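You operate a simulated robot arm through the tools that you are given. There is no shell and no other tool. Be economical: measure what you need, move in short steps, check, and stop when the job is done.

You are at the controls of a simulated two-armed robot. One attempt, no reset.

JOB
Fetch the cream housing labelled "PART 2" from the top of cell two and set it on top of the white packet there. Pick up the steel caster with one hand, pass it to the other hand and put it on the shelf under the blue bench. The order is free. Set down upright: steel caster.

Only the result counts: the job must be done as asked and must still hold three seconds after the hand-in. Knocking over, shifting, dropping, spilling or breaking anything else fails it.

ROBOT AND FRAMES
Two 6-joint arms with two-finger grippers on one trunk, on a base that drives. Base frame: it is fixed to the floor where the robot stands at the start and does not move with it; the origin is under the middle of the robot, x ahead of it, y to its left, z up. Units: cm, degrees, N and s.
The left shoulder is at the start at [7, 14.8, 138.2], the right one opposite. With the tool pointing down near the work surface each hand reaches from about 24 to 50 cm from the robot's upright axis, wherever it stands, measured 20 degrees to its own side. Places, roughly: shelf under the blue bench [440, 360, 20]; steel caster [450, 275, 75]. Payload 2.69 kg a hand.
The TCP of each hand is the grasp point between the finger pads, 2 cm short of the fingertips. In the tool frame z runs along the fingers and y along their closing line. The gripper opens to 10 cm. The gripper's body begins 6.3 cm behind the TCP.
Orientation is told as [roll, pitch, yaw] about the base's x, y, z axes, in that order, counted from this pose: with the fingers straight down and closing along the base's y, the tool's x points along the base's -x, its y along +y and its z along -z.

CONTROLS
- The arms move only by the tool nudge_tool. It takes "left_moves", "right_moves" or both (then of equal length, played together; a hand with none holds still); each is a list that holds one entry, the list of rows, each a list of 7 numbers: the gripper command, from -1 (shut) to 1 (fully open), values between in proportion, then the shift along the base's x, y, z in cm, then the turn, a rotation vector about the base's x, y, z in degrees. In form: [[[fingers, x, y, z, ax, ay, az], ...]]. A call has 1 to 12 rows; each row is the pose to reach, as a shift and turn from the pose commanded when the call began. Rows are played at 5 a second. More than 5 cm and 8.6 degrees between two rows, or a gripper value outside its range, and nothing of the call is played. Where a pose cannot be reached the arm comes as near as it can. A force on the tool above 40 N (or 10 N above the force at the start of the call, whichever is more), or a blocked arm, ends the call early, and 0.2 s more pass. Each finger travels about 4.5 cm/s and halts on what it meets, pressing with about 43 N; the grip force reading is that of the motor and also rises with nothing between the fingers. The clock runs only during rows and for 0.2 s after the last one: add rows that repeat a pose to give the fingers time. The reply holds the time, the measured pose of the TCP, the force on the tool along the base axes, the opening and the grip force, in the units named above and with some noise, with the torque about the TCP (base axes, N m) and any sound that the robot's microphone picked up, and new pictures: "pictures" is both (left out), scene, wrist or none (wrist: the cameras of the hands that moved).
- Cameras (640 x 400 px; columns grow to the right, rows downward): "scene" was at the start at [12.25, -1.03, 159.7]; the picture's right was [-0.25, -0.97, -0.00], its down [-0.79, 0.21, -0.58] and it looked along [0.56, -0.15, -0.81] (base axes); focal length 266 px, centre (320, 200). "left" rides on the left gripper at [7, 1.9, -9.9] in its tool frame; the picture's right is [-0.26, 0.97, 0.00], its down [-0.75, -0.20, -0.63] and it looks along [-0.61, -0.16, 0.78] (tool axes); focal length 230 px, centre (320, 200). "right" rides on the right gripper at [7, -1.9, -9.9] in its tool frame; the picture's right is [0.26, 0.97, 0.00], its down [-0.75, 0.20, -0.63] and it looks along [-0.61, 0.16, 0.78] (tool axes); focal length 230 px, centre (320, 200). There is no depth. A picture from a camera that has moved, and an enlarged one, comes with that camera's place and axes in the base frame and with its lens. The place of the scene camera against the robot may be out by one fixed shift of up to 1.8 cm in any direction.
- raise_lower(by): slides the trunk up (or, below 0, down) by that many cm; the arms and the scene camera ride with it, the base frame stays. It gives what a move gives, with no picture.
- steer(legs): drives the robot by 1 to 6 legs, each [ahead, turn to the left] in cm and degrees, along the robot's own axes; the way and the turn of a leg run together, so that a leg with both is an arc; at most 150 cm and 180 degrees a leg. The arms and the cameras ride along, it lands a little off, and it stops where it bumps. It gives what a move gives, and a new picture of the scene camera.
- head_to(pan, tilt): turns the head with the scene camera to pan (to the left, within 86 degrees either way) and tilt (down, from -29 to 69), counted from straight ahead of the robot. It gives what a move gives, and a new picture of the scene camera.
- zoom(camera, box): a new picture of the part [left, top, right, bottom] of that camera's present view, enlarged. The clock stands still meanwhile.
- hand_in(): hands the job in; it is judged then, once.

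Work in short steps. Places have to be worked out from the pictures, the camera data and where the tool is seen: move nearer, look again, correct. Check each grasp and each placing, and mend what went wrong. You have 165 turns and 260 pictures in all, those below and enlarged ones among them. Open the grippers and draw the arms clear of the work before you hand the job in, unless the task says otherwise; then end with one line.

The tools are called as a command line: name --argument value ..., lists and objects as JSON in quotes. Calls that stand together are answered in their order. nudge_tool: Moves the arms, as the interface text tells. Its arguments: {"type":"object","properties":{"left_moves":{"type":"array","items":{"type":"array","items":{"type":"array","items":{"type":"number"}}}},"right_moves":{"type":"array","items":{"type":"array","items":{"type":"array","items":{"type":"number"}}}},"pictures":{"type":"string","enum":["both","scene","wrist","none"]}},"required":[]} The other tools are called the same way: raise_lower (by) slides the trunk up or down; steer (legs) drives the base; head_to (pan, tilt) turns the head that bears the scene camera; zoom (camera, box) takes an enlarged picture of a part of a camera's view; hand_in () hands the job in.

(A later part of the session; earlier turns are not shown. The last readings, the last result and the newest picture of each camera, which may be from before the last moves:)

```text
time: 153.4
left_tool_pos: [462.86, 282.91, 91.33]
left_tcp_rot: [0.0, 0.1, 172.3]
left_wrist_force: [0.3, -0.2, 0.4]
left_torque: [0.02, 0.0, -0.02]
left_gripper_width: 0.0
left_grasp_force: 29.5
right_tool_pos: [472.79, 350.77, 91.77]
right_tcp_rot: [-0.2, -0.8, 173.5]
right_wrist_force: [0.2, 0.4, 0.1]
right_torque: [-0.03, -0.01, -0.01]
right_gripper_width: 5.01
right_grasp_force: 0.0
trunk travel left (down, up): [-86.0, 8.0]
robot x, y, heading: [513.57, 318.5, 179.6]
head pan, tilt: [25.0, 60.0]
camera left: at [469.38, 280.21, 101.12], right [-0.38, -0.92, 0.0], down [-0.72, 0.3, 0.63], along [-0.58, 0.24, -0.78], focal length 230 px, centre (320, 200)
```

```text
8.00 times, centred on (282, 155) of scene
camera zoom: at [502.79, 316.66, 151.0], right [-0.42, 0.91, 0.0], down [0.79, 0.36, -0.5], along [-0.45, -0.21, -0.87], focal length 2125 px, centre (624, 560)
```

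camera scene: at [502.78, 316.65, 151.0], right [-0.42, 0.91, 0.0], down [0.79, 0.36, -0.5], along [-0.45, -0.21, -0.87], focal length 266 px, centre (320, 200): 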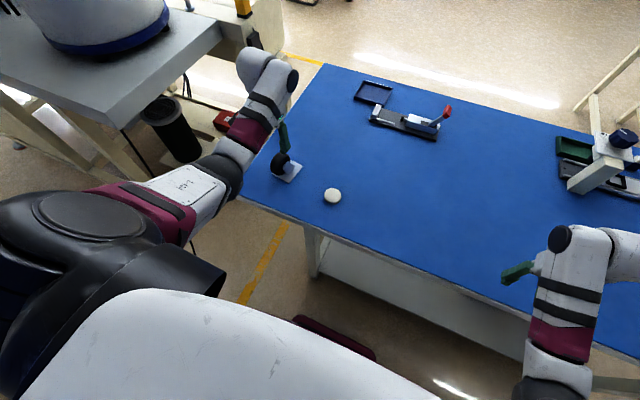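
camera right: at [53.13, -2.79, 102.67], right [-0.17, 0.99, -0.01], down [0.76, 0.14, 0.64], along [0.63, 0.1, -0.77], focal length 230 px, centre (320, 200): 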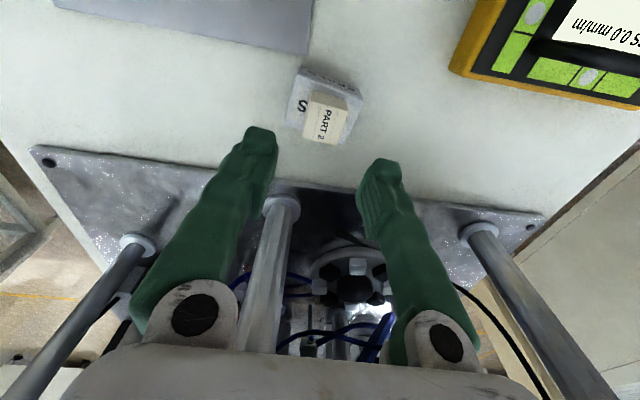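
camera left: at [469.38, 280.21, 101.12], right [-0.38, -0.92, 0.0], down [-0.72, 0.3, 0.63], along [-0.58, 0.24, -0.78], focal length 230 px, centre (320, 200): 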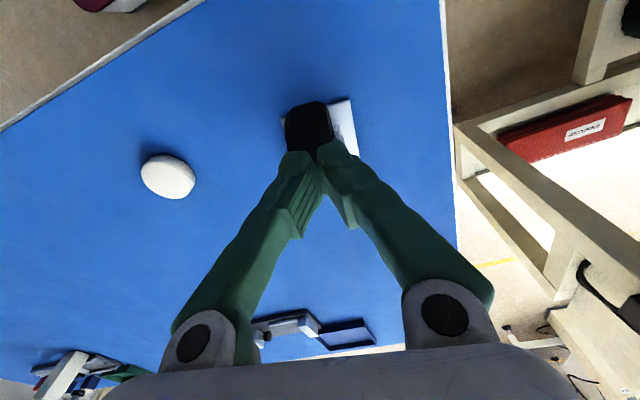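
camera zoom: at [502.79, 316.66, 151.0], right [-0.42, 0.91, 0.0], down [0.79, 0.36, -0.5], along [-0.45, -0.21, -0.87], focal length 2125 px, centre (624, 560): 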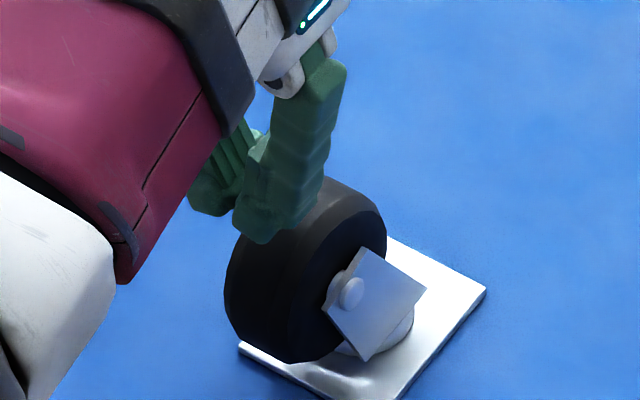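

The fingers closed on nothing. They were above the wheel, and re-triangulating with the wrist views puts the axle at z ≈ 84, x ≈ 461.4, the wheel top at ≈ 88 and the bench at ≈ 75. I reopen, shift, and go lower.

nudge_tool --left_moves '[[[-1, 0, 0, 1.5, 0, 0, 0], [-0.4, 0, 0, 1.5, 0, 0, 0], [0.2, -0.6, 0.3, 1.5, 0, 0, 0], [0.2, -1.3, 0.6, 1.5, 0, 0, 0], [0.2, -1.3, 0.6, 0, 0, 0, 0], [0.2, -1.3, 0.6, -1.2, 0, 0, 0], [0.2, -1.3, 0.6, -2.4, 0, 0, 0], [0.2, -1.3, 0.6, -2.4, 0, 0, 0]]]' --pictures "wrist"

zoom --camera "left" --box '[216, 90, 408, 210]'

zoom --camera "scene" --box '[242, 130, 322, 180]'

```text
time: 155.2
left_tool_pos: [461.46, 283.38, 88.74]
left_tcp_rot: [0.0, 0.1, 172.2]
left_wrist_force: [-0.2, 0.4, -0.6]
left_torque: [0.03, 0.01, 0.02]
left_gripper_width: 6.01
left_grasp_force: 0.1
right_tool_pos: [472.81, 350.7, 91.76]
right_tcp_rot: [-0.3, -0.7, 173.5]
right_wrist_force: [-0.3, 0.2, -0.2]
right_torque: [0.02, 0.01, -0.02]
right_gripper_width: 5.0
right_grasp_force: 0.1
trunk travel left (down, up): [-86.0, 8.0]
robot x, y, heading: [513.69, 318.58, 179.8]
head pan, tilt: [25.0, 60.0]
camera left: at [468.11, 280.63, 98.7], right [-0.38, -0.92, 0.0], down [-0.72, 0.3, 0.63], along [-0.58, 0.24, -0.78], focal length 230 px, centre (320, 200)
```

left: 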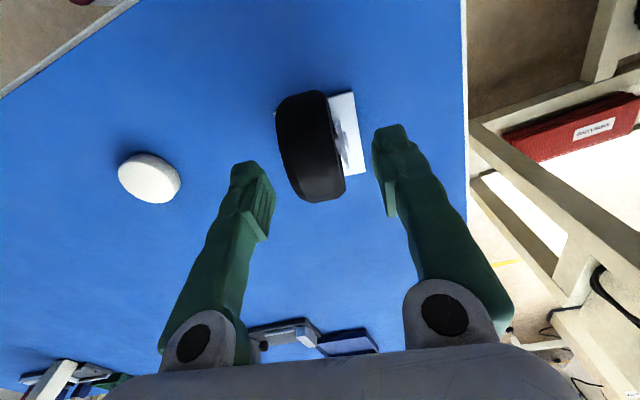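

```text
3.33 times, centred on (312, 150) of left
camera zoom: at [468.11, 280.63, 98.7], right [-0.38, -0.92, 0.0], down [-0.72, 0.3, 0.63], along [-0.58, 0.24, -0.78], focal length 767 px, centre (347, 367)
```

zoom: 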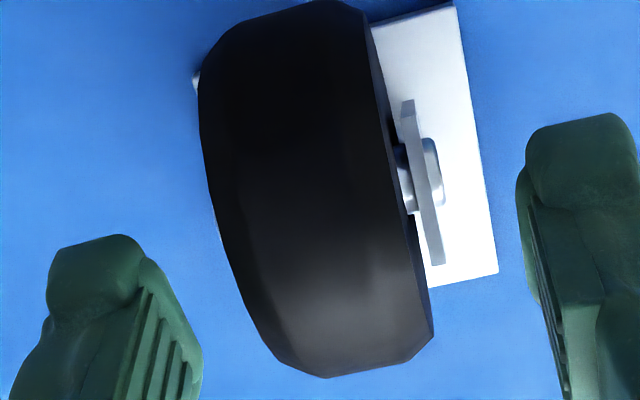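

```text
8.00 times, centred on (282, 155) of scene
camera zoom: at [502.8, 316.66, 151.0], right [-0.42, 0.91, 0.0], down [0.79, 0.36, -0.5], along [-0.45, -0.21, -0.87], focal length 2125 px, centre (624, 560)
```

zoom: 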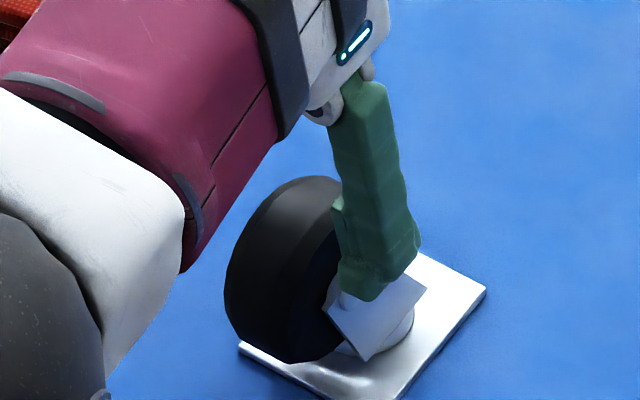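

Scaling of the wheel's width between views suggests a still lower wheel top (≈86.3) and the axle near x 460.7. I lower 2 cm more, shift slightly, and try closing gently.

nudge_tool --left_moves '[[[0.2, -0.7, 0.1, -0.7, 0, 0, 0], [0.2, -0.7, 0.1, -1.5, 0, 0, 0], [0.2, -0.7, 0.1, -2.2, 0, 0, 0], [0.2, -0.7, 0.1, -2.2, 0, 0, 0], [-0.1, -0.7, 0.1, -2.2, 0, 0, 0], [-0.3, -0.7, 0.1, -2.2, 0, 0, 0], [-1, -0.7, 0.1, -2.2, 0, 0, 0], [-1, -0.7, 0.1, -2.2, 0, 0, 0], [-1, -0.7, 0.1, -2.2, 0, 0, 0]]]' --pictures "wrist"

zoom --camera "scene" --box '[242, 130, 322, 180]'

```text
time: 157.2
left_tool_pos: [460.81, 283.65, 86.66]
left_tcp_rot: [0.0, 0.1, 172.3]
left_wrist_force: [-0.6, 2.0, -0.1]
left_torque: [0.04, 0.09, -0.05]
left_gripper_width: 4.5
left_grasp_force: 43.1
right_tool_pos: [472.8, 350.76, 91.71]
right_tcp_rot: [-0.2, -0.8, 173.5]
right_wrist_force: [-0.6, 0.5, -0.1]
right_torque: [-0.01, 0.0, 0.02]
right_gripper_width: 4.99
right_grasp_force: 0.0
trunk travel left (down, up): [-86.0, 8.0]
robot x, y, heading: [513.46, 318.57, 179.4]
head pan, tilt: [25.0, 60.0]
camera left: at [467.35, 280.85, 96.51], right [-0.38, -0.92, 0.0], down [-0.72, 0.3, 0.63], along [-0.58, 0.24, -0.78], focal length 230 px, centre (320, 200)
```

left: 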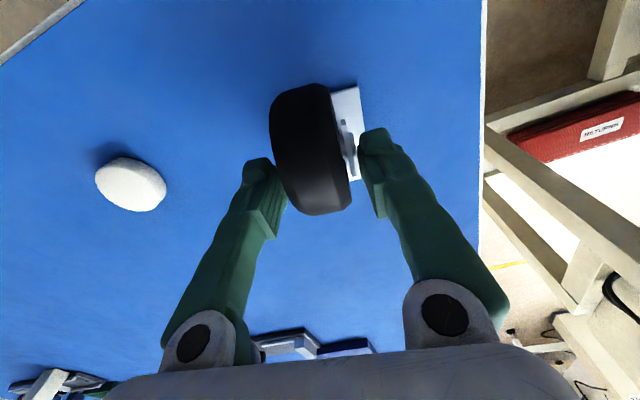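

```text
8.00 times, centred on (282, 155) of scene
camera zoom: at [502.77, 316.7, 151.0], right [-0.41, 0.91, 0.0], down [0.79, 0.36, -0.5], along [-0.45, -0.21, -0.87], focal length 2125 px, centre (624, 560)
```

zoom: 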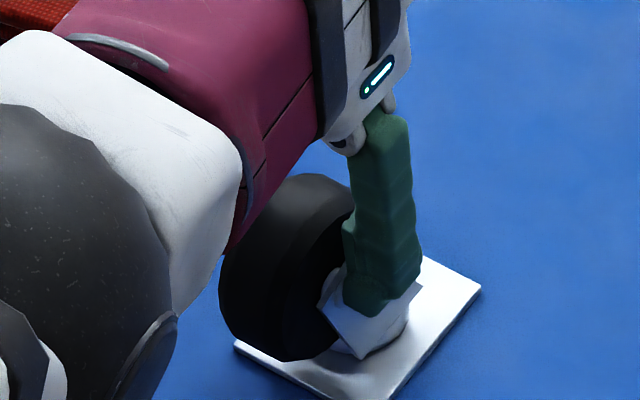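

It gripped at 4.5 cm width, across the fork cheeks, a firm flat hold. I test by lifting 4 cm.

nudge_tool --left_moves '[[[-1, 0, 0, 1, 0, 0, 0], [-1, 0, 0, 2.5, 0, 0, 0], [-1, 0, 0, 4, 0, 0, 0], [-1, 0, 0, 4, 0, 0, 0], [-1, 0, 0, 4, 0, 0, 0]]]'

zoom --camera "scene" --box '[226, 110, 338, 180]'

zoom --camera "left" --box '[216, 60, 440, 200]'

```text
time: 158.4
left_tool_pos: [460.8, 283.6, 90.69]
left_tcp_rot: [-0.1, 0.2, 172.2]
left_wrist_force: [0.7, -0.7, -4.3]
left_torque: [0.0, 0.0, -0.01]
left_gripper_width: 4.51
left_grasp_force: 43.3
right_tool_pos: [472.78, 350.86, 91.73]
right_tcp_rot: [-0.2, -0.8, 173.4]
right_wrist_force: [-0.1, 1.0, 0.0]
right_torque: [0.02, -0.03, -0.02]
right_gripper_width: 5.01
right_grasp_force: 0.1
trunk travel left (down, up): [-86.0, 8.0]
robot x, y, heading: [513.72, 318.73, 179.4]
head pan, tilt: [25.0, 60.0]
camera scene: at [502.69, 316.6, 150.99], right [-0.41, 0.91, 0.0], down [0.79, 0.36, -0.5], along [-0.45, -0.21, -0.87], focal length 266 px, centre (320, 200)
camera left: at [467.29, 280.76, 100.53], right [-0.38, -0.92, 0.0], down [-0.72, 0.3, 0.63], along [-0.58, 0.24, -0.78], focal length 230 px, centre (320, 200)
```

scene: 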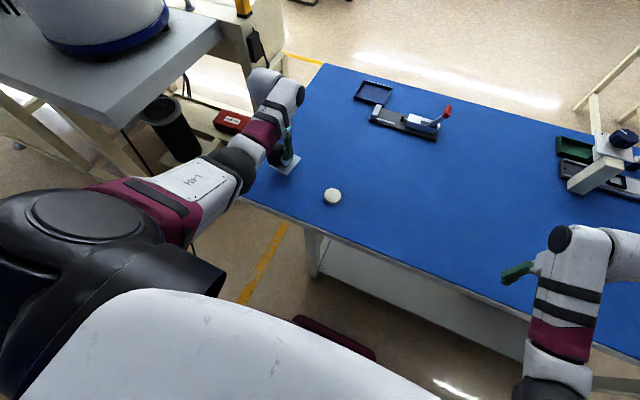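
left: 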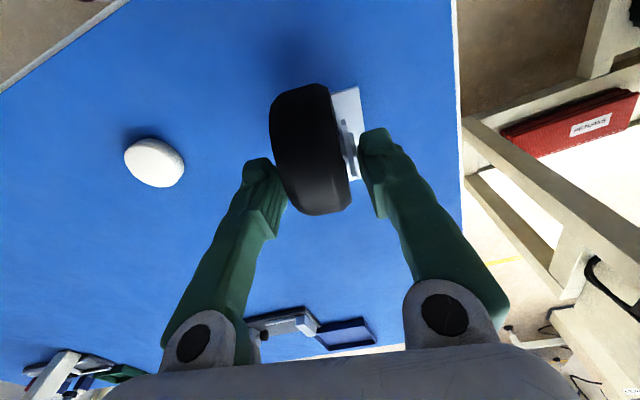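

```text
5.71 times, centred on (282, 145) of scene
camera zoom: at [502.69, 316.6, 150.99], right [-0.41, 0.91, 0.0], down [0.79, 0.36, -0.5], along [-0.45, -0.21, -0.87], focal length 1518 px, centre (537, 514)
```

zoom: 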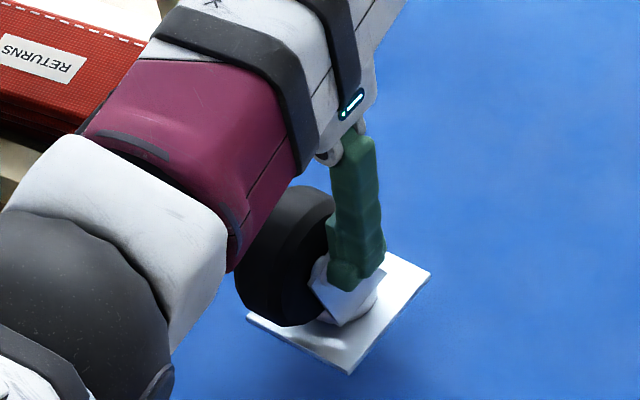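

```text
2.86 times, centred on (328, 130) of left
camera zoom: at [467.29, 280.76, 100.53], right [-0.38, -0.92, 0.0], down [-0.72, 0.3, 0.63], along [-0.58, 0.24, -0.78], focal length 657 px, centre (297, 400)
```

zoom: 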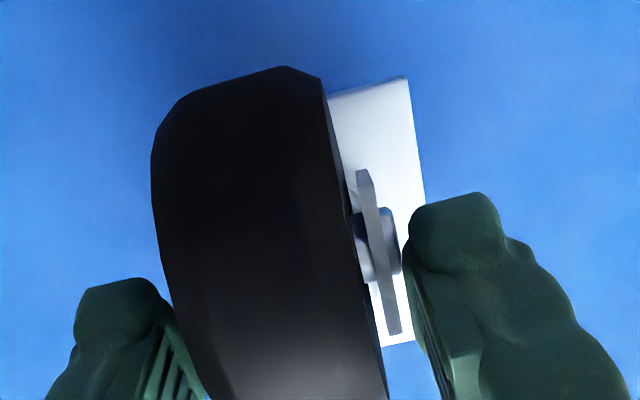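

The caster hangs level and weighs about 4.4 N. For the hand-over I raise the trunk and bring the caster to the middle with its wheel turned toward the right hand. The right hand then comes in slanted from the right.

raise_lower --by 8

nudge_tool --left_moves '[[[-1, 0.3, 3, 0, 0, 0, 4], [-1, 0.5, 6, 0, 0, 0, 8], [-1, 0.5, 9, 0, 0, 0, 12], [-1, 0.5, 12, 0, 0, 0, 16], [-1, 0.5, 15, 0, 0, 0, 20], [-1, 0.5, 18, 0, 0, 0, 24], [-1, 0.5, 21, 0, 0, 0, 28], [-1, 0.5, 24, 0, 0, 0, 32], [-1, 0.5, 27, 0, 0, 0, 36], [-1, 0.5, 29, 0, 0, 0, 40], [-1, 0.5, 29, 0, 0, 0, 40]]]'

```text
time: 159.6
left_tool_pos: [460.64, 283.62, 98.75]
left_tcp_rot: [-0.1, 0.2, 172.2]
left_wrist_force: [-0.9, 0.1, -4.9]
left_torque: [0.0, 0.0, 0.0]
left_gripper_width: 4.5
left_grasp_force: 43.3
right_tool_pos: [472.79, 350.61, 99.74]
right_tcp_rot: [-0.2, -0.8, 173.5]
right_wrist_force: [-0.3, 0.3, -0.4]
right_torque: [0.03, -0.01, 0.02]
right_gripper_width: 5.0
right_grasp_force: 0.0
trunk travel left (down, up): [-94.0, 0.0]
robot x, y, heading: [513.65, 318.69, 179.5]
head pan, tilt: [25.0, 60.0]
```

```text
time: 162.0
left_tool_pos: [461.18, 312.55, 98.59]
left_tcp_rot: [0.1, 0.2, -147.6]
left_wrist_force: [0.8, 0.0, -5.6]
left_torque: [0.01, -0.03, 0.01]
left_gripper_width: 4.48
left_grasp_force: 42.9
right_tool_pos: [472.85, 350.77, 99.74]
right_tcp_rot: [-0.3, -0.8, 173.5]
right_wrist_force: [-0.1, -0.3, -0.3]
right_torque: [0.02, 0.0, -0.04]
right_gripper_width: 5.0
right_grasp_force: 0.1
trunk travel left (down, up): [-94.0, 0.0]
robot x, y, heading: [513.65, 318.55, 179.6]
head pan, tilt: [25.0, 60.0]
camera scene: at [502.66, 316.61, 158.99], right [-0.41, 0.91, 0.0], down [0.79, 0.36, -0.5], along [-0.45, -0.21, -0.87], focal length 266 px, centre (320, 200)
camera left: at [467.97, 314.72, 108.55], right [0.3, -0.95, 0.0], down [-0.74, -0.23, 0.63], along [-0.6, -0.19, -0.78], focal length 230 px, centre (320, 200)
```

scene: 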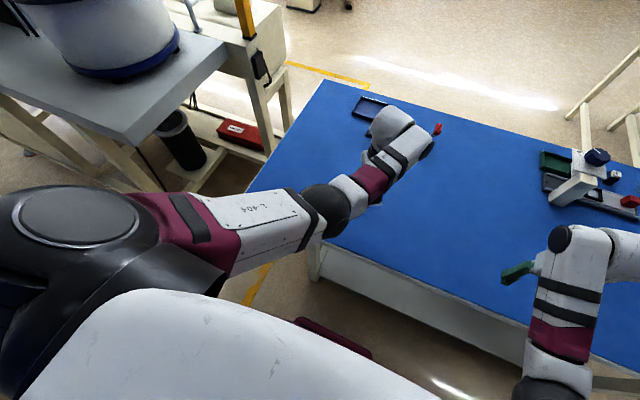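
left: 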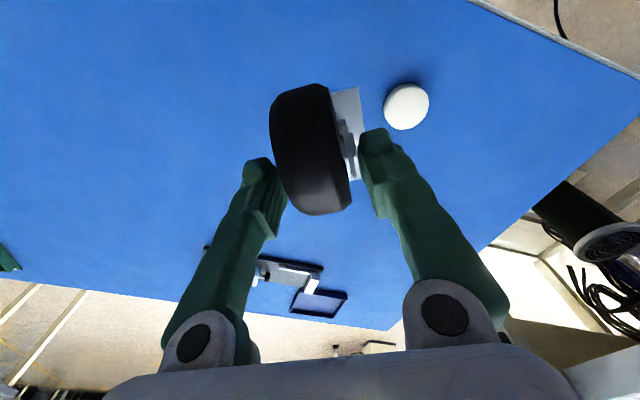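

Left hand and caster are in place. I turn the right hand by 38° yaw and raise it, then tilt it 60° toward horizontal, still well apart.

nudge_tool --right_moves '[[[0.2, 0, 0, 1.5, 0, 0, 8], [0.2, 0, 0, 3, 0, 0, 16], [0.2, 0, 0, 4.5, 0, 0, 24], [0.2, 0, 0, 6, 0, 0, 32], [0.2, 0, 0, 6, 0, 0, 38.7], [0.2, 0, 0, 6, 0, 0, 38.7]]]' --pictures "none"

nudge_tool --right_moves '[[[0.2, 0, 0, 0, -4, 6.4, 0], [0.2, 0, 0, 0, -8, 12.7, 0], [0.2, 0, 0, 0, -11.9, 19.1, 0], [0.2, 0, 0, 0, -15.9, 25.4, 0], [0.2, 0, 0, 0, -19.9, 31.8, 0], [0.2, 0, 0, 0, -23.9, 38.2, 0], [0.2, 0, 0, 0, -27.8, 44.5, 0], [0.2, 0, 0, 0, -31.8, 50.9, 0], [0.2, 0, 0, 0, -31.8, 50.9, 0]]]'

```text
time: 163.4
left_tool_pos: [461.15, 312.58, 98.55]
left_tcp_rot: [-0.1, 0.2, -147.8]
left_wrist_force: [-0.3, 0.2, -4.1]
left_torque: [0.0, -0.01, 0.03]
left_gripper_width: 4.49
left_grasp_force: 43.2
right_tool_pos: [471.31, 353.15, 101.6]
right_tcp_rot: [-0.2, -0.8, -147.8]
right_wrist_force: [-0.4, 0.9, -0.4]
right_torque: [0.0, -0.01, 0.0]
right_gripper_width: 6.04
right_grasp_force: 0.1
right hand out of reach, approached as far as the arm can: row 1, 2, 3, 4, 5, 6
trunk travel left (down, up): [-94.0, 0.0]
robot x, y, heading: [513.77, 318.59, 179.6]
head pan, tilt: [25.0, 60.0]
```

```text
time: 165.4
left_tool_pos: [461.08, 312.56, 98.65]
left_tcp_rot: [0.0, 0.2, -147.7]
left_wrist_force: [0.5, -0.4, -5.6]
left_torque: [0.01, -0.02, -0.01]
left_gripper_width: 4.49
left_grasp_force: 43.1
right_tool_pos: [471.41, 353.43, 101.48]
right_tcp_rot: [-0.5, -60.7, -147.6]
right_wrist_force: [0.0, 0.3, -0.1]
right_torque: [0.02, -0.04, 0.01]
right_gripper_width: 6.01
right_grasp_force: 0.1
trunk travel left (down, up): [-94.0, 0.0]
robot x, y, heading: [513.4, 318.42, 179.6]
head pan, tilt: [25.0, 60.0]
camera scene: at [502.66, 316.67, 158.99], right [-0.41, 0.91, 0.0], down [0.79, 0.36, -0.5], along [-0.45, -0.21, -0.87], focal length 266 px, centre (320, 200)
camera right: at [480.62, 361.35, 100.14], right [0.62, -0.75, -0.23], down [0.26, -0.08, 0.96], along [-0.74, -0.65, 0.15], focal length 230 px, centre (320, 200)
```

scene: 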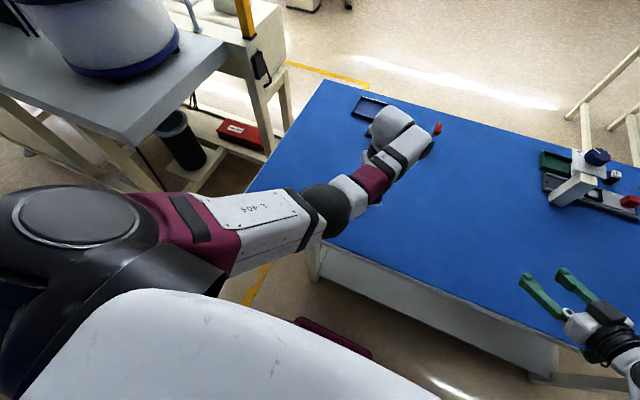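
right: 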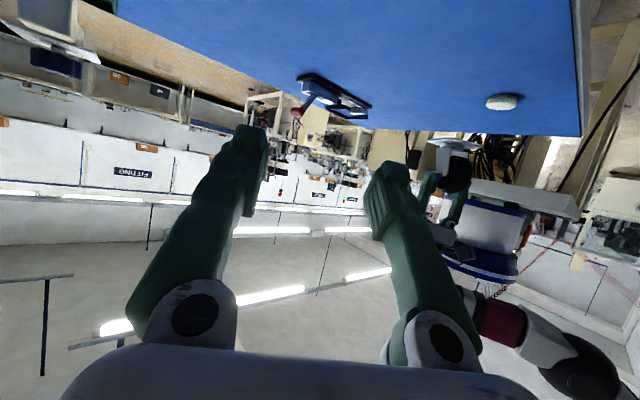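

The tilt works. To stay inside the right arm's inner reach I choose a flatter 75° tilt and a lower meeting point. I lower the left hand 4.6 cm and tilt the right another 15°.

nudge_tool --left_moves '[[[-1, 0, 0, -1.5, 0, 0, 0], [-1, 0, 0, -3, 0, 0, 0], [-1, 0, 0, -4.6, 0, 0, 0], [-1, 0, 0, -4.6, 0, 0, 0]]]' --right_moves '[[[0.2, 0, 0, 0, -4, 6.4, 0], [0.2, 0, 0, 0, -8, 12.7, 0], [0.2, 0, 0, -2, -8, 12.7, 0], [0.2, 0, 0, -2, -8, 12.7, 0]]]' --pictures "none"

head_to --pan 0 --tilt 55

```text
time: 166.4
left_tool_pos: [461.31, 312.56, 94.19]
left_tcp_rot: [0.1, 0.1, -147.7]
left_wrist_force: [0.1, -0.5, -5.2]
left_torque: [0.01, -0.02, -0.04]
left_gripper_width: 4.5
left_grasp_force: 43.8
right_tool_pos: [471.27, 353.33, 99.64]
right_tcp_rot: [-0.7, -75.9, -147.4]
right_wrist_force: [-0.1, 0.3, 0.5]
right_torque: [0.0, -0.01, 0.01]
right_gripper_width: 6.01
right_grasp_force: 0.1
trunk travel left (down, up): [-94.0, 0.0]
robot x, y, heading: [513.9, 318.35, 179.7]
head pan, tilt: [25.0, 60.0]
```

```text
time: 167.3
left_tool_pos: [461.0, 312.64, 94.18]
left_tcp_rot: [0.1, 0.2, -147.7]
left_wrist_force: [0.6, 0.7, -5.5]
left_torque: [0.02, 0.01, 0.03]
left_gripper_width: 4.49
left_grasp_force: 42.8
right_tool_pos: [471.38, 353.46, 99.58]
right_tcp_rot: [-0.6, -75.8, -147.5]
right_wrist_force: [-0.5, 0.0, 0.3]
right_torque: [-0.01, -0.01, 0.0]
right_gripper_width: 6.0
right_grasp_force: 0.1
trunk travel left (down, up): [-94.0, 0.0]
robot x, y, heading: [513.84, 318.73, 179.6]
head pan, tilt: [0.0, 55.0]
camera scene: at [501.54, 319.51, 159.59], right [0.01, 1.0, 0.0], down [0.82, -0.01, -0.57], along [-0.57, 0.0, -0.82], focal length 266 px, centre (320, 200)
```

scene: 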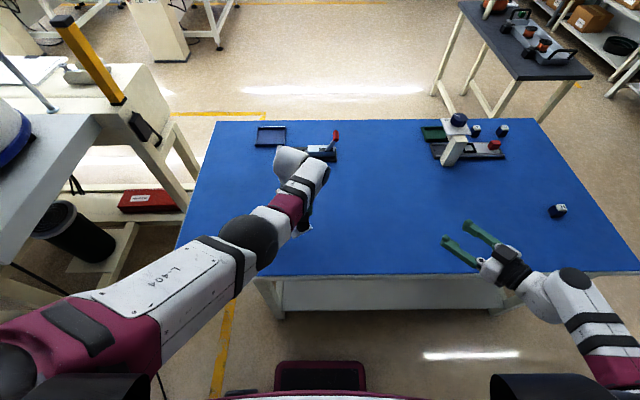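

Clear picture of both hands. I move the right hand toward the staging point behind the wheel in steps.

nudge_tool --right_moves '[[[0.2, 1, -4, -1, 0, 0, 0], [0.2, 2, -8, -2, 0, 0, 0], [0.2, 3, -12, -3, 0, 0, 0], [0.2, 3, -16, -4, 0, 0, 0], [0.2, 3, -20, -4, 0, 0, 0], [0.2, 3, -24, -4, 0, 0, 0], [0.2, 3, -28, -4.3, 0, 0, 0], [0.2, 3, -28, -4.3, 0, 0, 0]]]'

zoom --camera "scene" --box '[240, 130, 432, 250]'

```text
time: 169.3
left_tool_pos: [461.27, 312.58, 94.12]
left_tcp_rot: [0.0, 0.2, -147.7]
left_wrist_force: [0.2, -0.5, -3.8]
left_torque: [0.04, -0.02, -0.03]
left_gripper_width: 4.5
left_grasp_force: 43.0
right_tool_pos: [475.1, 327.99, 93.75]
right_tcp_rot: [-13.0, -72.4, -133.7]
right_wrist_force: [0.5, -0.3, 0.2]
right_torque: [0.03, -0.01, 0.02]
right_gripper_width: 6.0
right_grasp_force: 0.0
trunk travel left (down, up): [-94.0, 0.0]
robot x, y, heading: [514.06, 318.75, 179.6]
head pan, tilt: [0.0, 55.0]
stopped in row 8 (right hand): the arm was blocked; the commanded pose is now the measured one
camera scene: at [501.54, 319.41, 159.6], right [0.01, 1.0, 0.0], down [0.82, -0.01, -0.57], along [-0.57, 0.01, -0.82], focal length 266 px, centre (320, 200)
camera right: at [483.51, 336.11, 90.07], right [0.59, -0.75, -0.31], down [0.46, -0.01, 0.89], along [-0.66, -0.67, 0.34], focal length 230 px, centre (320, 200)
```

scene: 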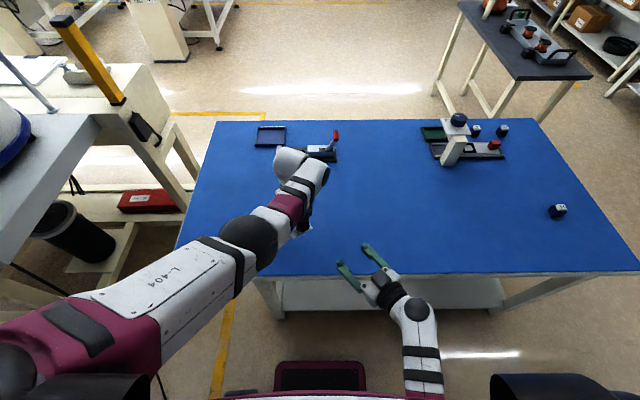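
right: 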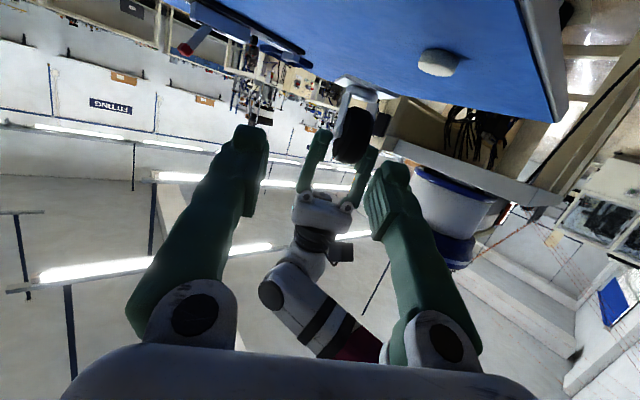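

```text
3.33 times, centred on (336, 190) of scene
camera zoom: at [501.54, 319.41, 159.6], right [0.01, 1.0, 0.0], down [0.82, -0.01, -0.57], along [-0.57, 0.01, -0.82], focal length 886 px, centre (267, 233)
```

zoom: 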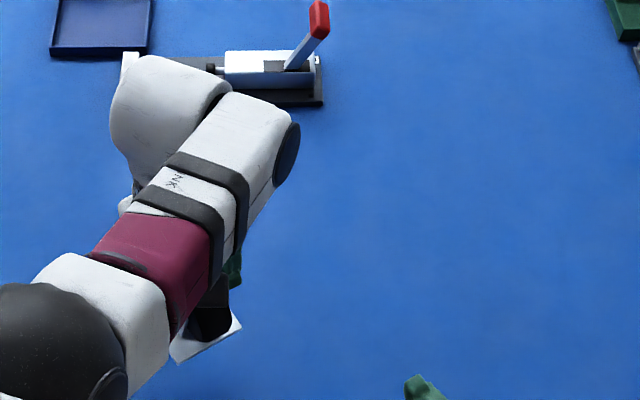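

The right arm is against its inner limit there. I retreat it and turn both hands another ~35° so that it can come in more from the side.

nudge_tool --left_moves '[[[-1, 0, 0, 0, 0, 0, 0], [-1, 0, 0, 0, 0, 0, 7], [-1, 0, 0, 0, 0, 0, 14], [-1, 0, 0, 0, 0, 0, 21], [-1, 0, 0, 0, 0, 0, 28], [-1, 0, 0, 0, 0, 0, 35.6], [-1, 0, 0, 0, 0, 0, 35.6]]]' --right_moves '[[[0.2, -1, 4, 0.5, 0, 0, 0], [0.2, -2, 8, 1, -0.8, -0.1, 7], [0.2, -3, 12, 1, -1.7, -0.3, 14], [0.2, -4, 16, 1, -2.5, -0.4, 21], [0.2, -5, 16, 1, -3.4, -0.5, 28], [0.2, -6, 16, 1, -4.2, -0.7, 34.3], [0.2, -6, 16, 1, -4.2, -0.7, 34.3]]]'

```text
time: 170.9
left_tool_pos: [461.15, 312.66, 94.18]
left_tcp_rot: [-0.1, 0.2, -112.1]
left_wrist_force: [-0.2, 0.0, -4.9]
left_torque: [0.0, -0.01, 0.02]
left_gripper_width: 4.47
left_grasp_force: 43.0
right_tool_pos: [469.08, 343.89, 94.99]
right_tcp_rot: [-2.7, -75.8, -109.5]
right_wrist_force: [0.1, -0.5, 0.5]
right_torque: [-0.01, 0.03, -0.02]
right_gripper_width: 6.0
right_grasp_force: 0.1
trunk travel left (down, up): [-94.0, 0.0]
robot x, y, heading: [513.83, 318.28, 179.6]
head pan, tilt: [0.0, 55.0]
camera scene: at [501.56, 319.52, 159.6], right [0.01, 1.0, 0.0], down [0.82, -0.01, -0.57], along [-0.57, 0.0, -0.82], focal length 266 px, centre (320, 200)
camera right: at [471.62, 355.09, 90.42], right [0.92, -0.3, -0.26], down [0.36, 0.32, 0.88], along [-0.18, -0.9, 0.4], focal length 230 px, centre (320, 200)
camera left: at [465.46, 318.33, 104.11], right [0.8, -0.6, 0.0], down [-0.47, -0.62, 0.63], along [-0.38, -0.5, -0.78], focal length 230 px, centre (320, 200)
```

scene: 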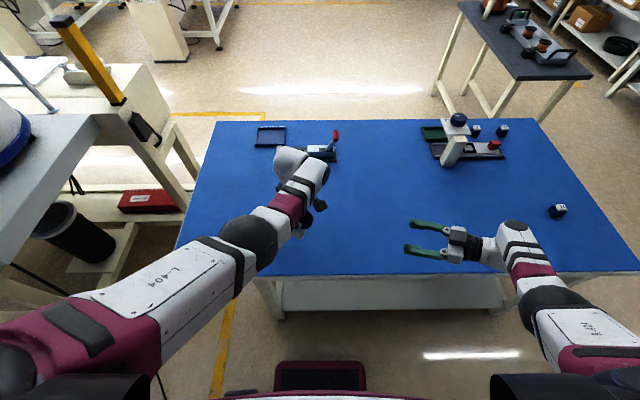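
right: 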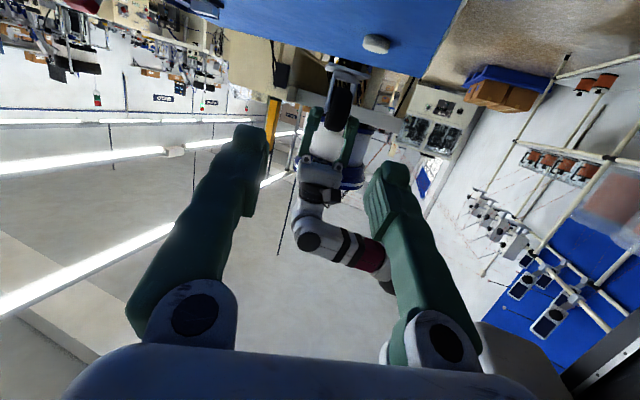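
left: 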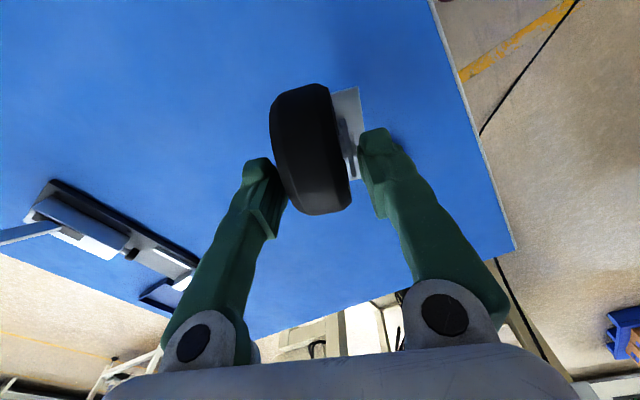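

Now the right camera sees the caster's wheel end-on. I enlarge to get its position in the right tool frame.

zoom --camera "right" --box '[260, 30, 420, 130]'

zoom --camera "left" --box '[216, 60, 440, 200]'

```text
4.00 times, centred on (340, 80) of right
camera zoom: at [471.62, 355.09, 90.42], right [0.92, -0.3, -0.26], down [0.36, 0.32, 0.88], along [-0.18, -0.9, 0.4], focal length 920 px, centre (240, 680)
```

zoom: 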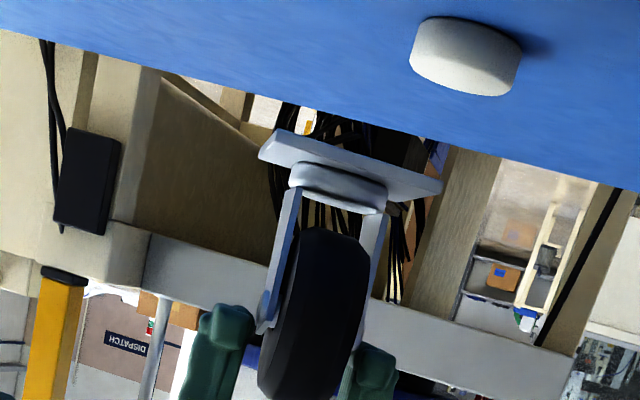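

```text
2.86 times, centred on (328, 130) of left
camera zoom: at [465.46, 318.33, 104.11], right [0.8, -0.6, 0.0], down [-0.47, -0.62, 0.63], along [-0.38, -0.5, -0.78], focal length 657 px, centre (297, 400)
```

zoom: 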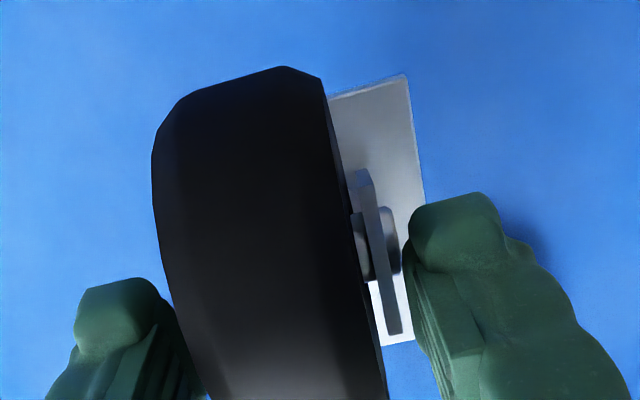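

I need the whole wheel in view, so I take a slightly lower crop.

zoom --camera "right" --box '[270, 50, 414, 140]'

zoom --camera "scene" --box '[240, 140, 480, 290]'

```text
4.44 times, centred on (342, 95) of right
camera zoom: at [471.62, 355.09, 90.42], right [0.92, -0.3, -0.26], down [0.36, 0.32, 0.88], along [-0.18, -0.9, 0.4], focal length 1022 px, centre (222, 667)
```

zoom: 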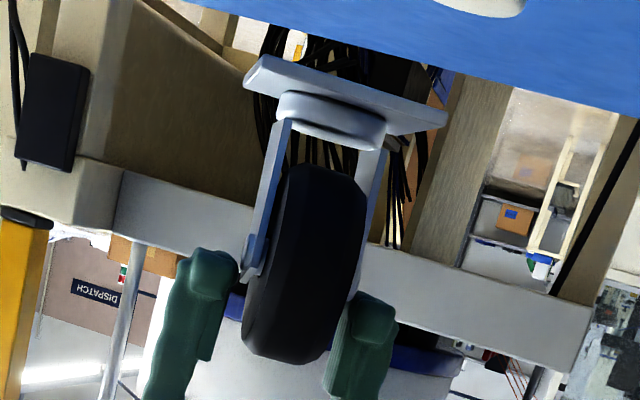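

```text
2.67 times, centred on (360, 215) of scene
camera zoom: at [501.56, 319.52, 159.6], right [0.01, 1.0, 0.0], down [0.82, -0.01, -0.57], along [-0.57, 0.0, -0.82], focal length 708 px, centre (213, 160)
```

zoom: 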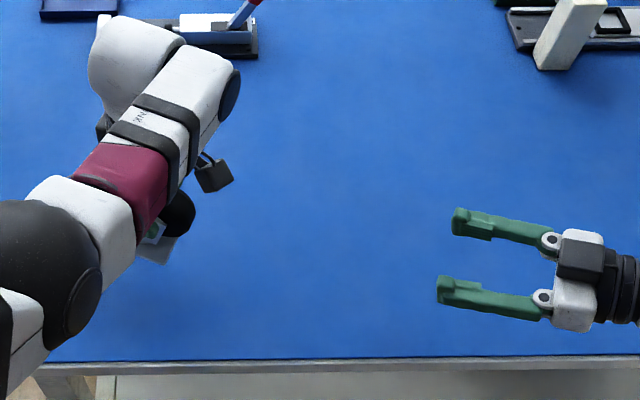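

The right camera's ray puts the axle at (461.8, 313.5, 91.8), matching the estimate from the left hand. I bring the right hand to the staging point on the wheel's axis line.

nudge_tool --right_moves '[[[0.2, -0.6, -4, 0, 0, 0, 0], [0.2, -1.2, -8, 0, 0, 0, 0], [0.2, -1.8, -12, 0, 0, 0, 0], [0.2, -2.4, -16, 0, 0, 0, 0], [0.2, -3.0, -19.6, 0, 0, 0, 0], [0.2, -3.0, -19.6, 0, 0, 0, 0]]]'

zoom --camera "right" --box '[200, 0, 456, 160]'

zoom --camera "scene" --box '[240, 140, 432, 260]'

```text
time: 172.3
left_tool_pos: [461.11, 312.63, 94.23]
left_tcp_rot: [0.0, 0.1, -112.2]
left_wrist_force: [0.4, -0.6, -5.8]
left_torque: [-0.02, 0.02, -0.01]
left_gripper_width: 4.51
left_grasp_force: 42.9
right_tool_pos: [465.86, 324.54, 94.82]
right_tcp_rot: [-2.3, -75.8, -110.0]
right_wrist_force: [0.1, -0.1, 0.2]
right_torque: [-0.04, -0.02, -0.02]
right_gripper_width: 6.0
right_grasp_force: 0.1
trunk travel left (down, up): [-94.0, 0.0]
robot x, y, heading: [513.22, 318.88, 179.5]
head pan, tilt: [0.0, 55.0]
camera scene: at [501.55, 319.56, 159.6], right [0.01, 1.0, 0.0], down [0.82, -0.01, -0.57], along [-0.57, 0.0, -0.82], focal length 266 px, centre (320, 200)
camera right: at [468.45, 335.69, 90.39], right [0.92, -0.31, -0.26], down [0.35, 0.32, 0.88], along [-0.19, -0.9, 0.4], focal length 230 px, centre (320, 200)
```

scene: 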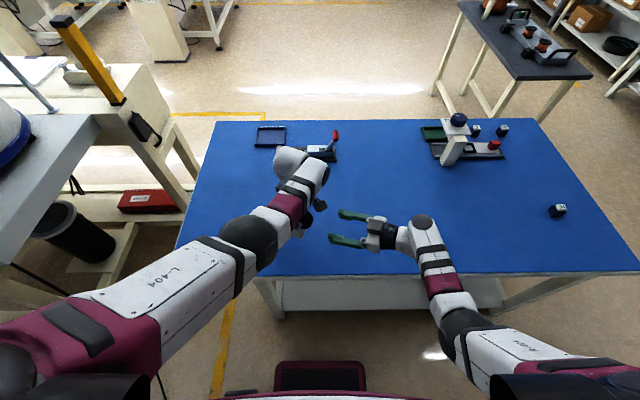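
right: 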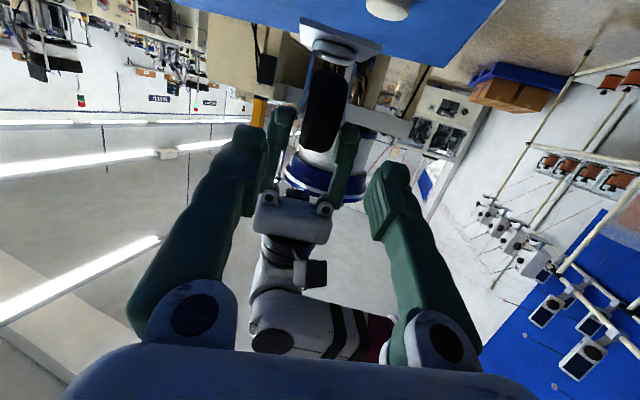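

```text
2.50 times, centred on (328, 80) of right
camera zoom: at [468.45, 335.69, 90.39], right [0.92, -0.31, -0.26], down [0.35, 0.32, 0.88], along [-0.19, -0.9, 0.4], focal length 575 px, centre (300, 500)
```

zoom: 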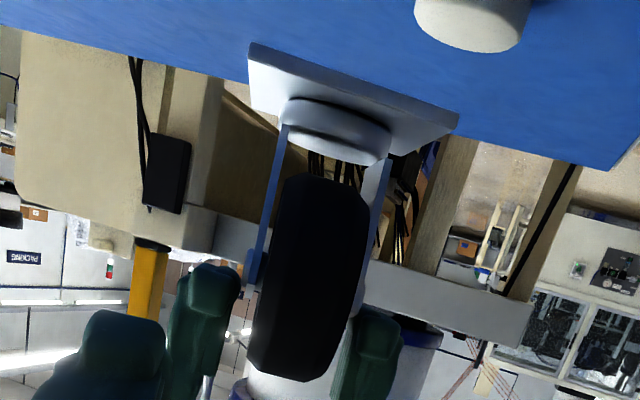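

```text
3.33 times, centred on (336, 200) of scene
camera zoom: at [501.55, 319.56, 159.6], right [0.01, 1.0, 0.0], down [0.82, -0.01, -0.57], along [-0.57, 0.0, -0.82], focal length 886 px, centre (267, 200)
```

zoom: 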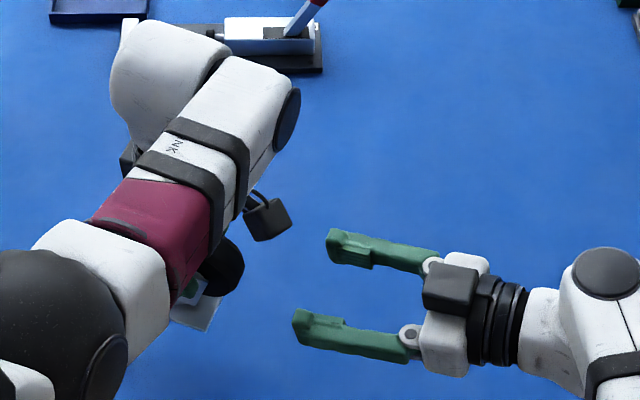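

The axle lies within 3 mm of the right hand's axis. I advance 7.7 cm along the fingers with the gripper open, then check.

nudge_tool --right_moves '[[[0.2, -0.7, -1.8, -0.5, 0, 0, 0], [0.2, -1.4, -3.5, -0.95, 0, 0, 0], [0.2, -2.1, -5.2, -1.4, 0, 0, 0], [0.2, -2.6, -6.5, -1.7, 0, 0, 0], [0.2, -2.83, -6.96, -1.86, 0, 0, 0], [0.2, -2.83, -6.96, -1.86, 0, 0, 0]]]'

zoom --camera "right" --box '[200, 0, 456, 160]'

zoom --camera "scene" --box '[250, 160, 378, 240]'

```text
time: 173.7
left_tool_pos: [461.2, 312.63, 94.25]
left_tcp_rot: [0.1, 0.2, -112.1]
left_wrist_force: [-1.5, 0.3, -6.1]
left_torque: [0.01, -0.02, -0.03]
left_gripper_width: 4.51
left_grasp_force: 42.5
right_tool_pos: [463.2, 317.37, 93.14]
right_tcp_rot: [-2.2, -75.7, -109.9]
right_wrist_force: [0.7, 0.0, -0.2]
right_torque: [0.02, 0.0, -0.07]
right_gripper_width: 6.0
right_grasp_force: 0.0
trunk travel left (down, up): [-94.0, 0.0]
robot x, y, heading: [513.61, 318.54, 179.4]
head pan, tilt: [0.0, 55.0]
camera scene: at [501.55, 319.53, 159.6], right [0.01, 1.0, 0.0], down [0.82, -0.01, -0.57], along [-0.57, 0.0, -0.82], focal length 266 px, centre (320, 200)
camera right: at [465.8, 328.57, 88.62], right [0.92, -0.31, -0.26], down [0.35, 0.32, 0.88], along [-0.19, -0.9, 0.4], focal length 230 px, centre (320, 200)
```

scene: 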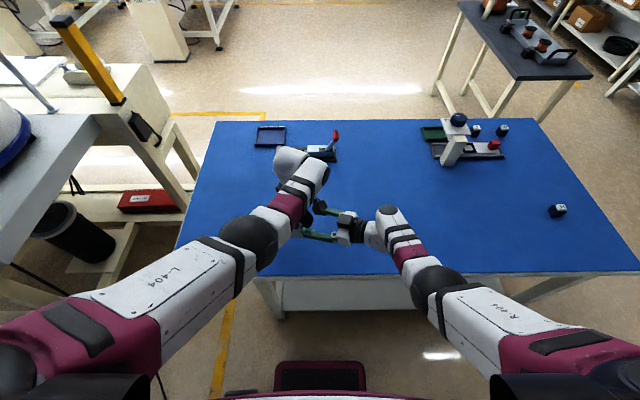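
right: 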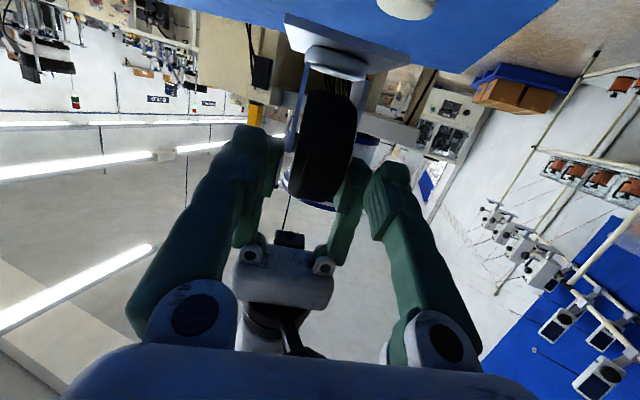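

```text
2.50 times, centred on (328, 80) of right
camera zoom: at [465.8, 328.57, 88.62], right [0.92, -0.31, -0.26], down [0.35, 0.32, 0.88], along [-0.19, -0.9, 0.4], focal length 575 px, centre (300, 500)
```

zoom: 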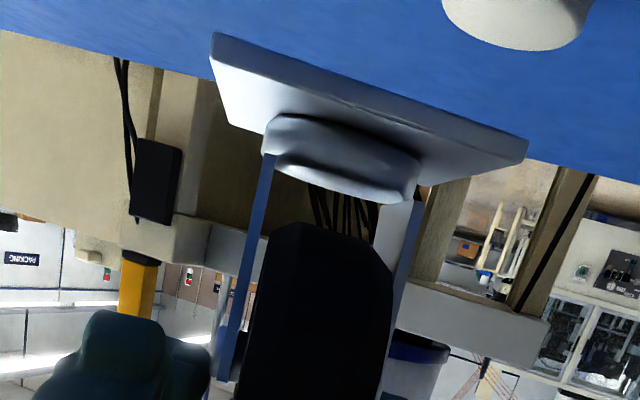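

```text
5.00 times, centred on (314, 200) of scene
camera zoom: at [501.55, 319.53, 159.6], right [0.01, 1.0, 0.0], down [0.82, -0.01, -0.57], along [-0.57, 0.0, -0.82], focal length 1328 px, centre (350, 200)
```

zoom: 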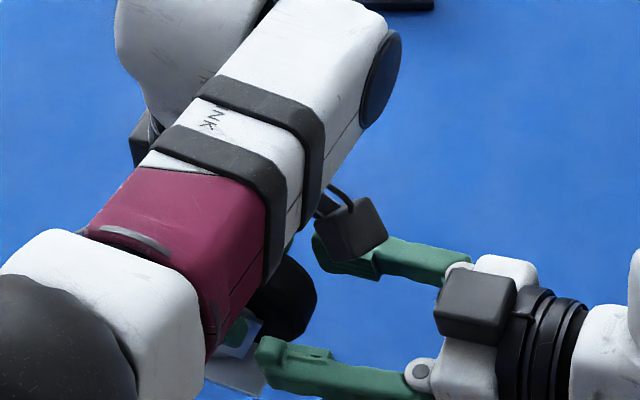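

The right fingers straddle the rear of the wheel. I advance 0.4 cm more and close the right gripper, with the left still holding.

nudge_tool --right_moves '[[[0.2, -0.15, -0.36, -0.1, 0, 0, 0], [-0.1, -0.15, -0.36, -0.1, 0, 0, 0], [-0.3, -0.15, -0.36, -0.1, 0, 0, 0], [-0.6, -0.15, -0.36, -0.1, 0, 0, 0], [-1, -0.15, -0.36, -0.1, 0, 0, 0], [-1, -0.15, -0.36, -0.1, 0, 0, 0], [-1, -0.15, -0.36, -0.1, 0, 0, 0]]]' --pictures "wrist"

zoom --camera "scene" --box '[250, 160, 378, 240]'

```text
time: 175.3
left_tool_pos: [461.22, 312.63, 94.14]
left_tcp_rot: [0.1, 0.2, -112.0]
left_wrist_force: [9.5, -1.7, 0.6]
left_torque: [0.1, -0.01, -0.16]
left_gripper_width: 4.48
left_grasp_force: 42.1
right_tool_pos: [463.13, 317.06, 92.88]
right_tcp_rot: [-2.4, -75.7, -109.8]
right_wrist_force: [-8.8, 0.4, 0.9]
right_torque: [0.11, -0.2, -0.34]
right_gripper_width: 4.51
right_grasp_force: 42.9
trunk travel left (down, up): [-94.0, 0.0]
robot x, y, heading: [513.99, 318.37, 179.6]
head pan, tilt: [0.0, 55.0]
camera right: at [465.6, 328.23, 88.5], right [0.92, -0.31, -0.26], down [0.35, 0.31, 0.88], along [-0.19, -0.9, 0.4], focal length 230 px, centre (320, 200)
```

right: 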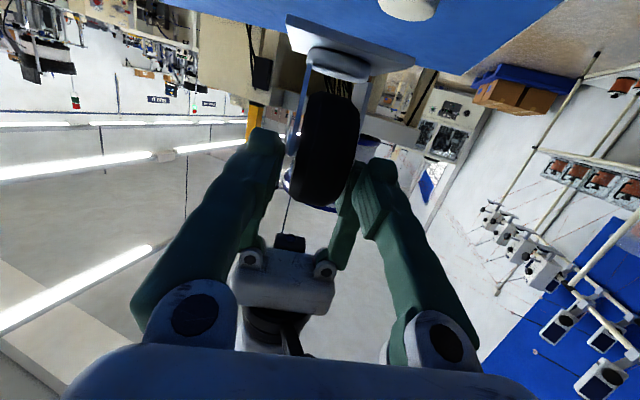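

```text
5.00 times, centred on (314, 200) of scene
camera zoom: at [501.52, 319.48, 159.59], right [0.01, 1.0, 0.0], down [0.82, -0.01, -0.57], along [-0.57, 0.0, -0.82], focal length 1328 px, centre (350, 200)
```

zoom: 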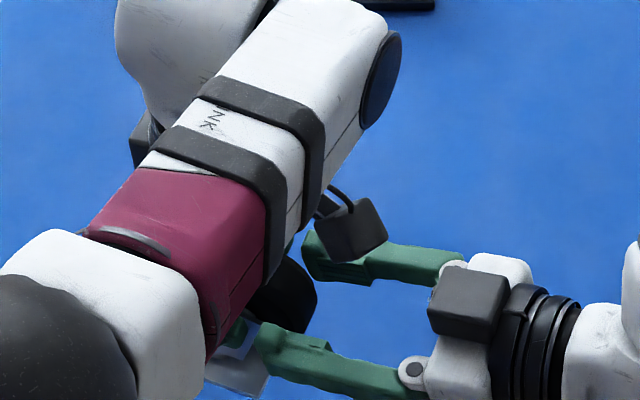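

The right hand also holds at 4.5 cm with 43 N. I open the left gripper and check that the right carries it before moving off.

nudge_tool --left_moves '[[[-0.05, 0, 0, 0, 0, 0, 0], [0.1, 0, 0, 0, 0, 0, 0], [0.3, 0, 0, 0, 0, 0, 0], [0.3, 0, 0, 0, 0, 0, 0], [0.3, 0, 0, 0, 0, 0, 0]]]'

zoom --camera "left" --box '[200, 50, 456, 210]'

```text
time: 176.5
left_tool_pos: [461.17, 312.59, 94.26]
left_tcp_rot: [0.1, 0.1, -112.1]
left_wrist_force: [-0.3, 0.2, -0.6]
left_torque: [-0.03, 0.01, -0.01]
left_gripper_width: 6.49
left_grasp_force: 0.1
right_tool_pos: [463.09, 317.1, 92.97]
right_tcp_rot: [-2.3, -75.7, -110.1]
right_wrist_force: [-0.3, 0.2, 0.0]
right_torque: [0.21, -0.08, -0.01]
right_gripper_width: 4.5
right_grasp_force: 42.9
trunk travel left (down, up): [-94.0, 0.0]
robot x, y, heading: [514.13, 318.96, 179.2]
head pan, tilt: [0.0, 55.0]
camera scene: at [501.52, 319.48, 159.59], right [0.01, 1.0, 0.0], down [0.82, -0.01, -0.57], along [-0.57, 0.0, -0.82], focal length 266 px, centre (320, 200)
camera left: at [465.45, 318.31, 104.1], right [0.8, -0.6, 0.0], down [-0.47, -0.62, 0.63], along [-0.38, -0.5, -0.78], focal length 230 px, centre (320, 200)
```

scene: 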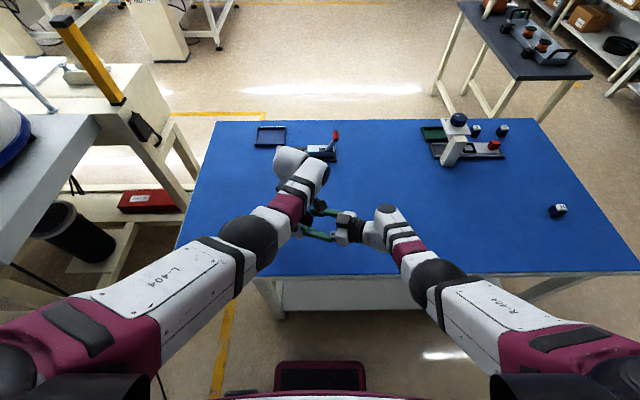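
left: 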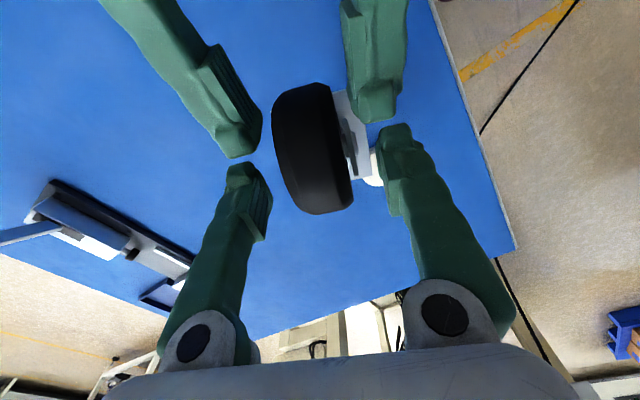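

```text
2.50 times, centred on (328, 130) of left
camera zoom: at [465.45, 318.31, 104.1], right [0.8, -0.6, 0.0], down [-0.47, -0.62, 0.63], along [-0.38, -0.5, -0.78], focal length 575 px, centre (300, 375)
```

zoom: 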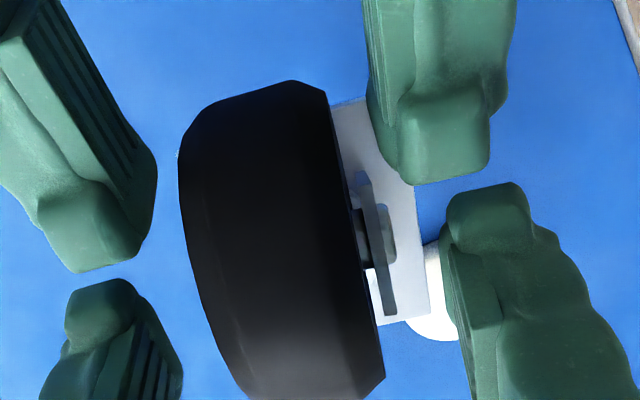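

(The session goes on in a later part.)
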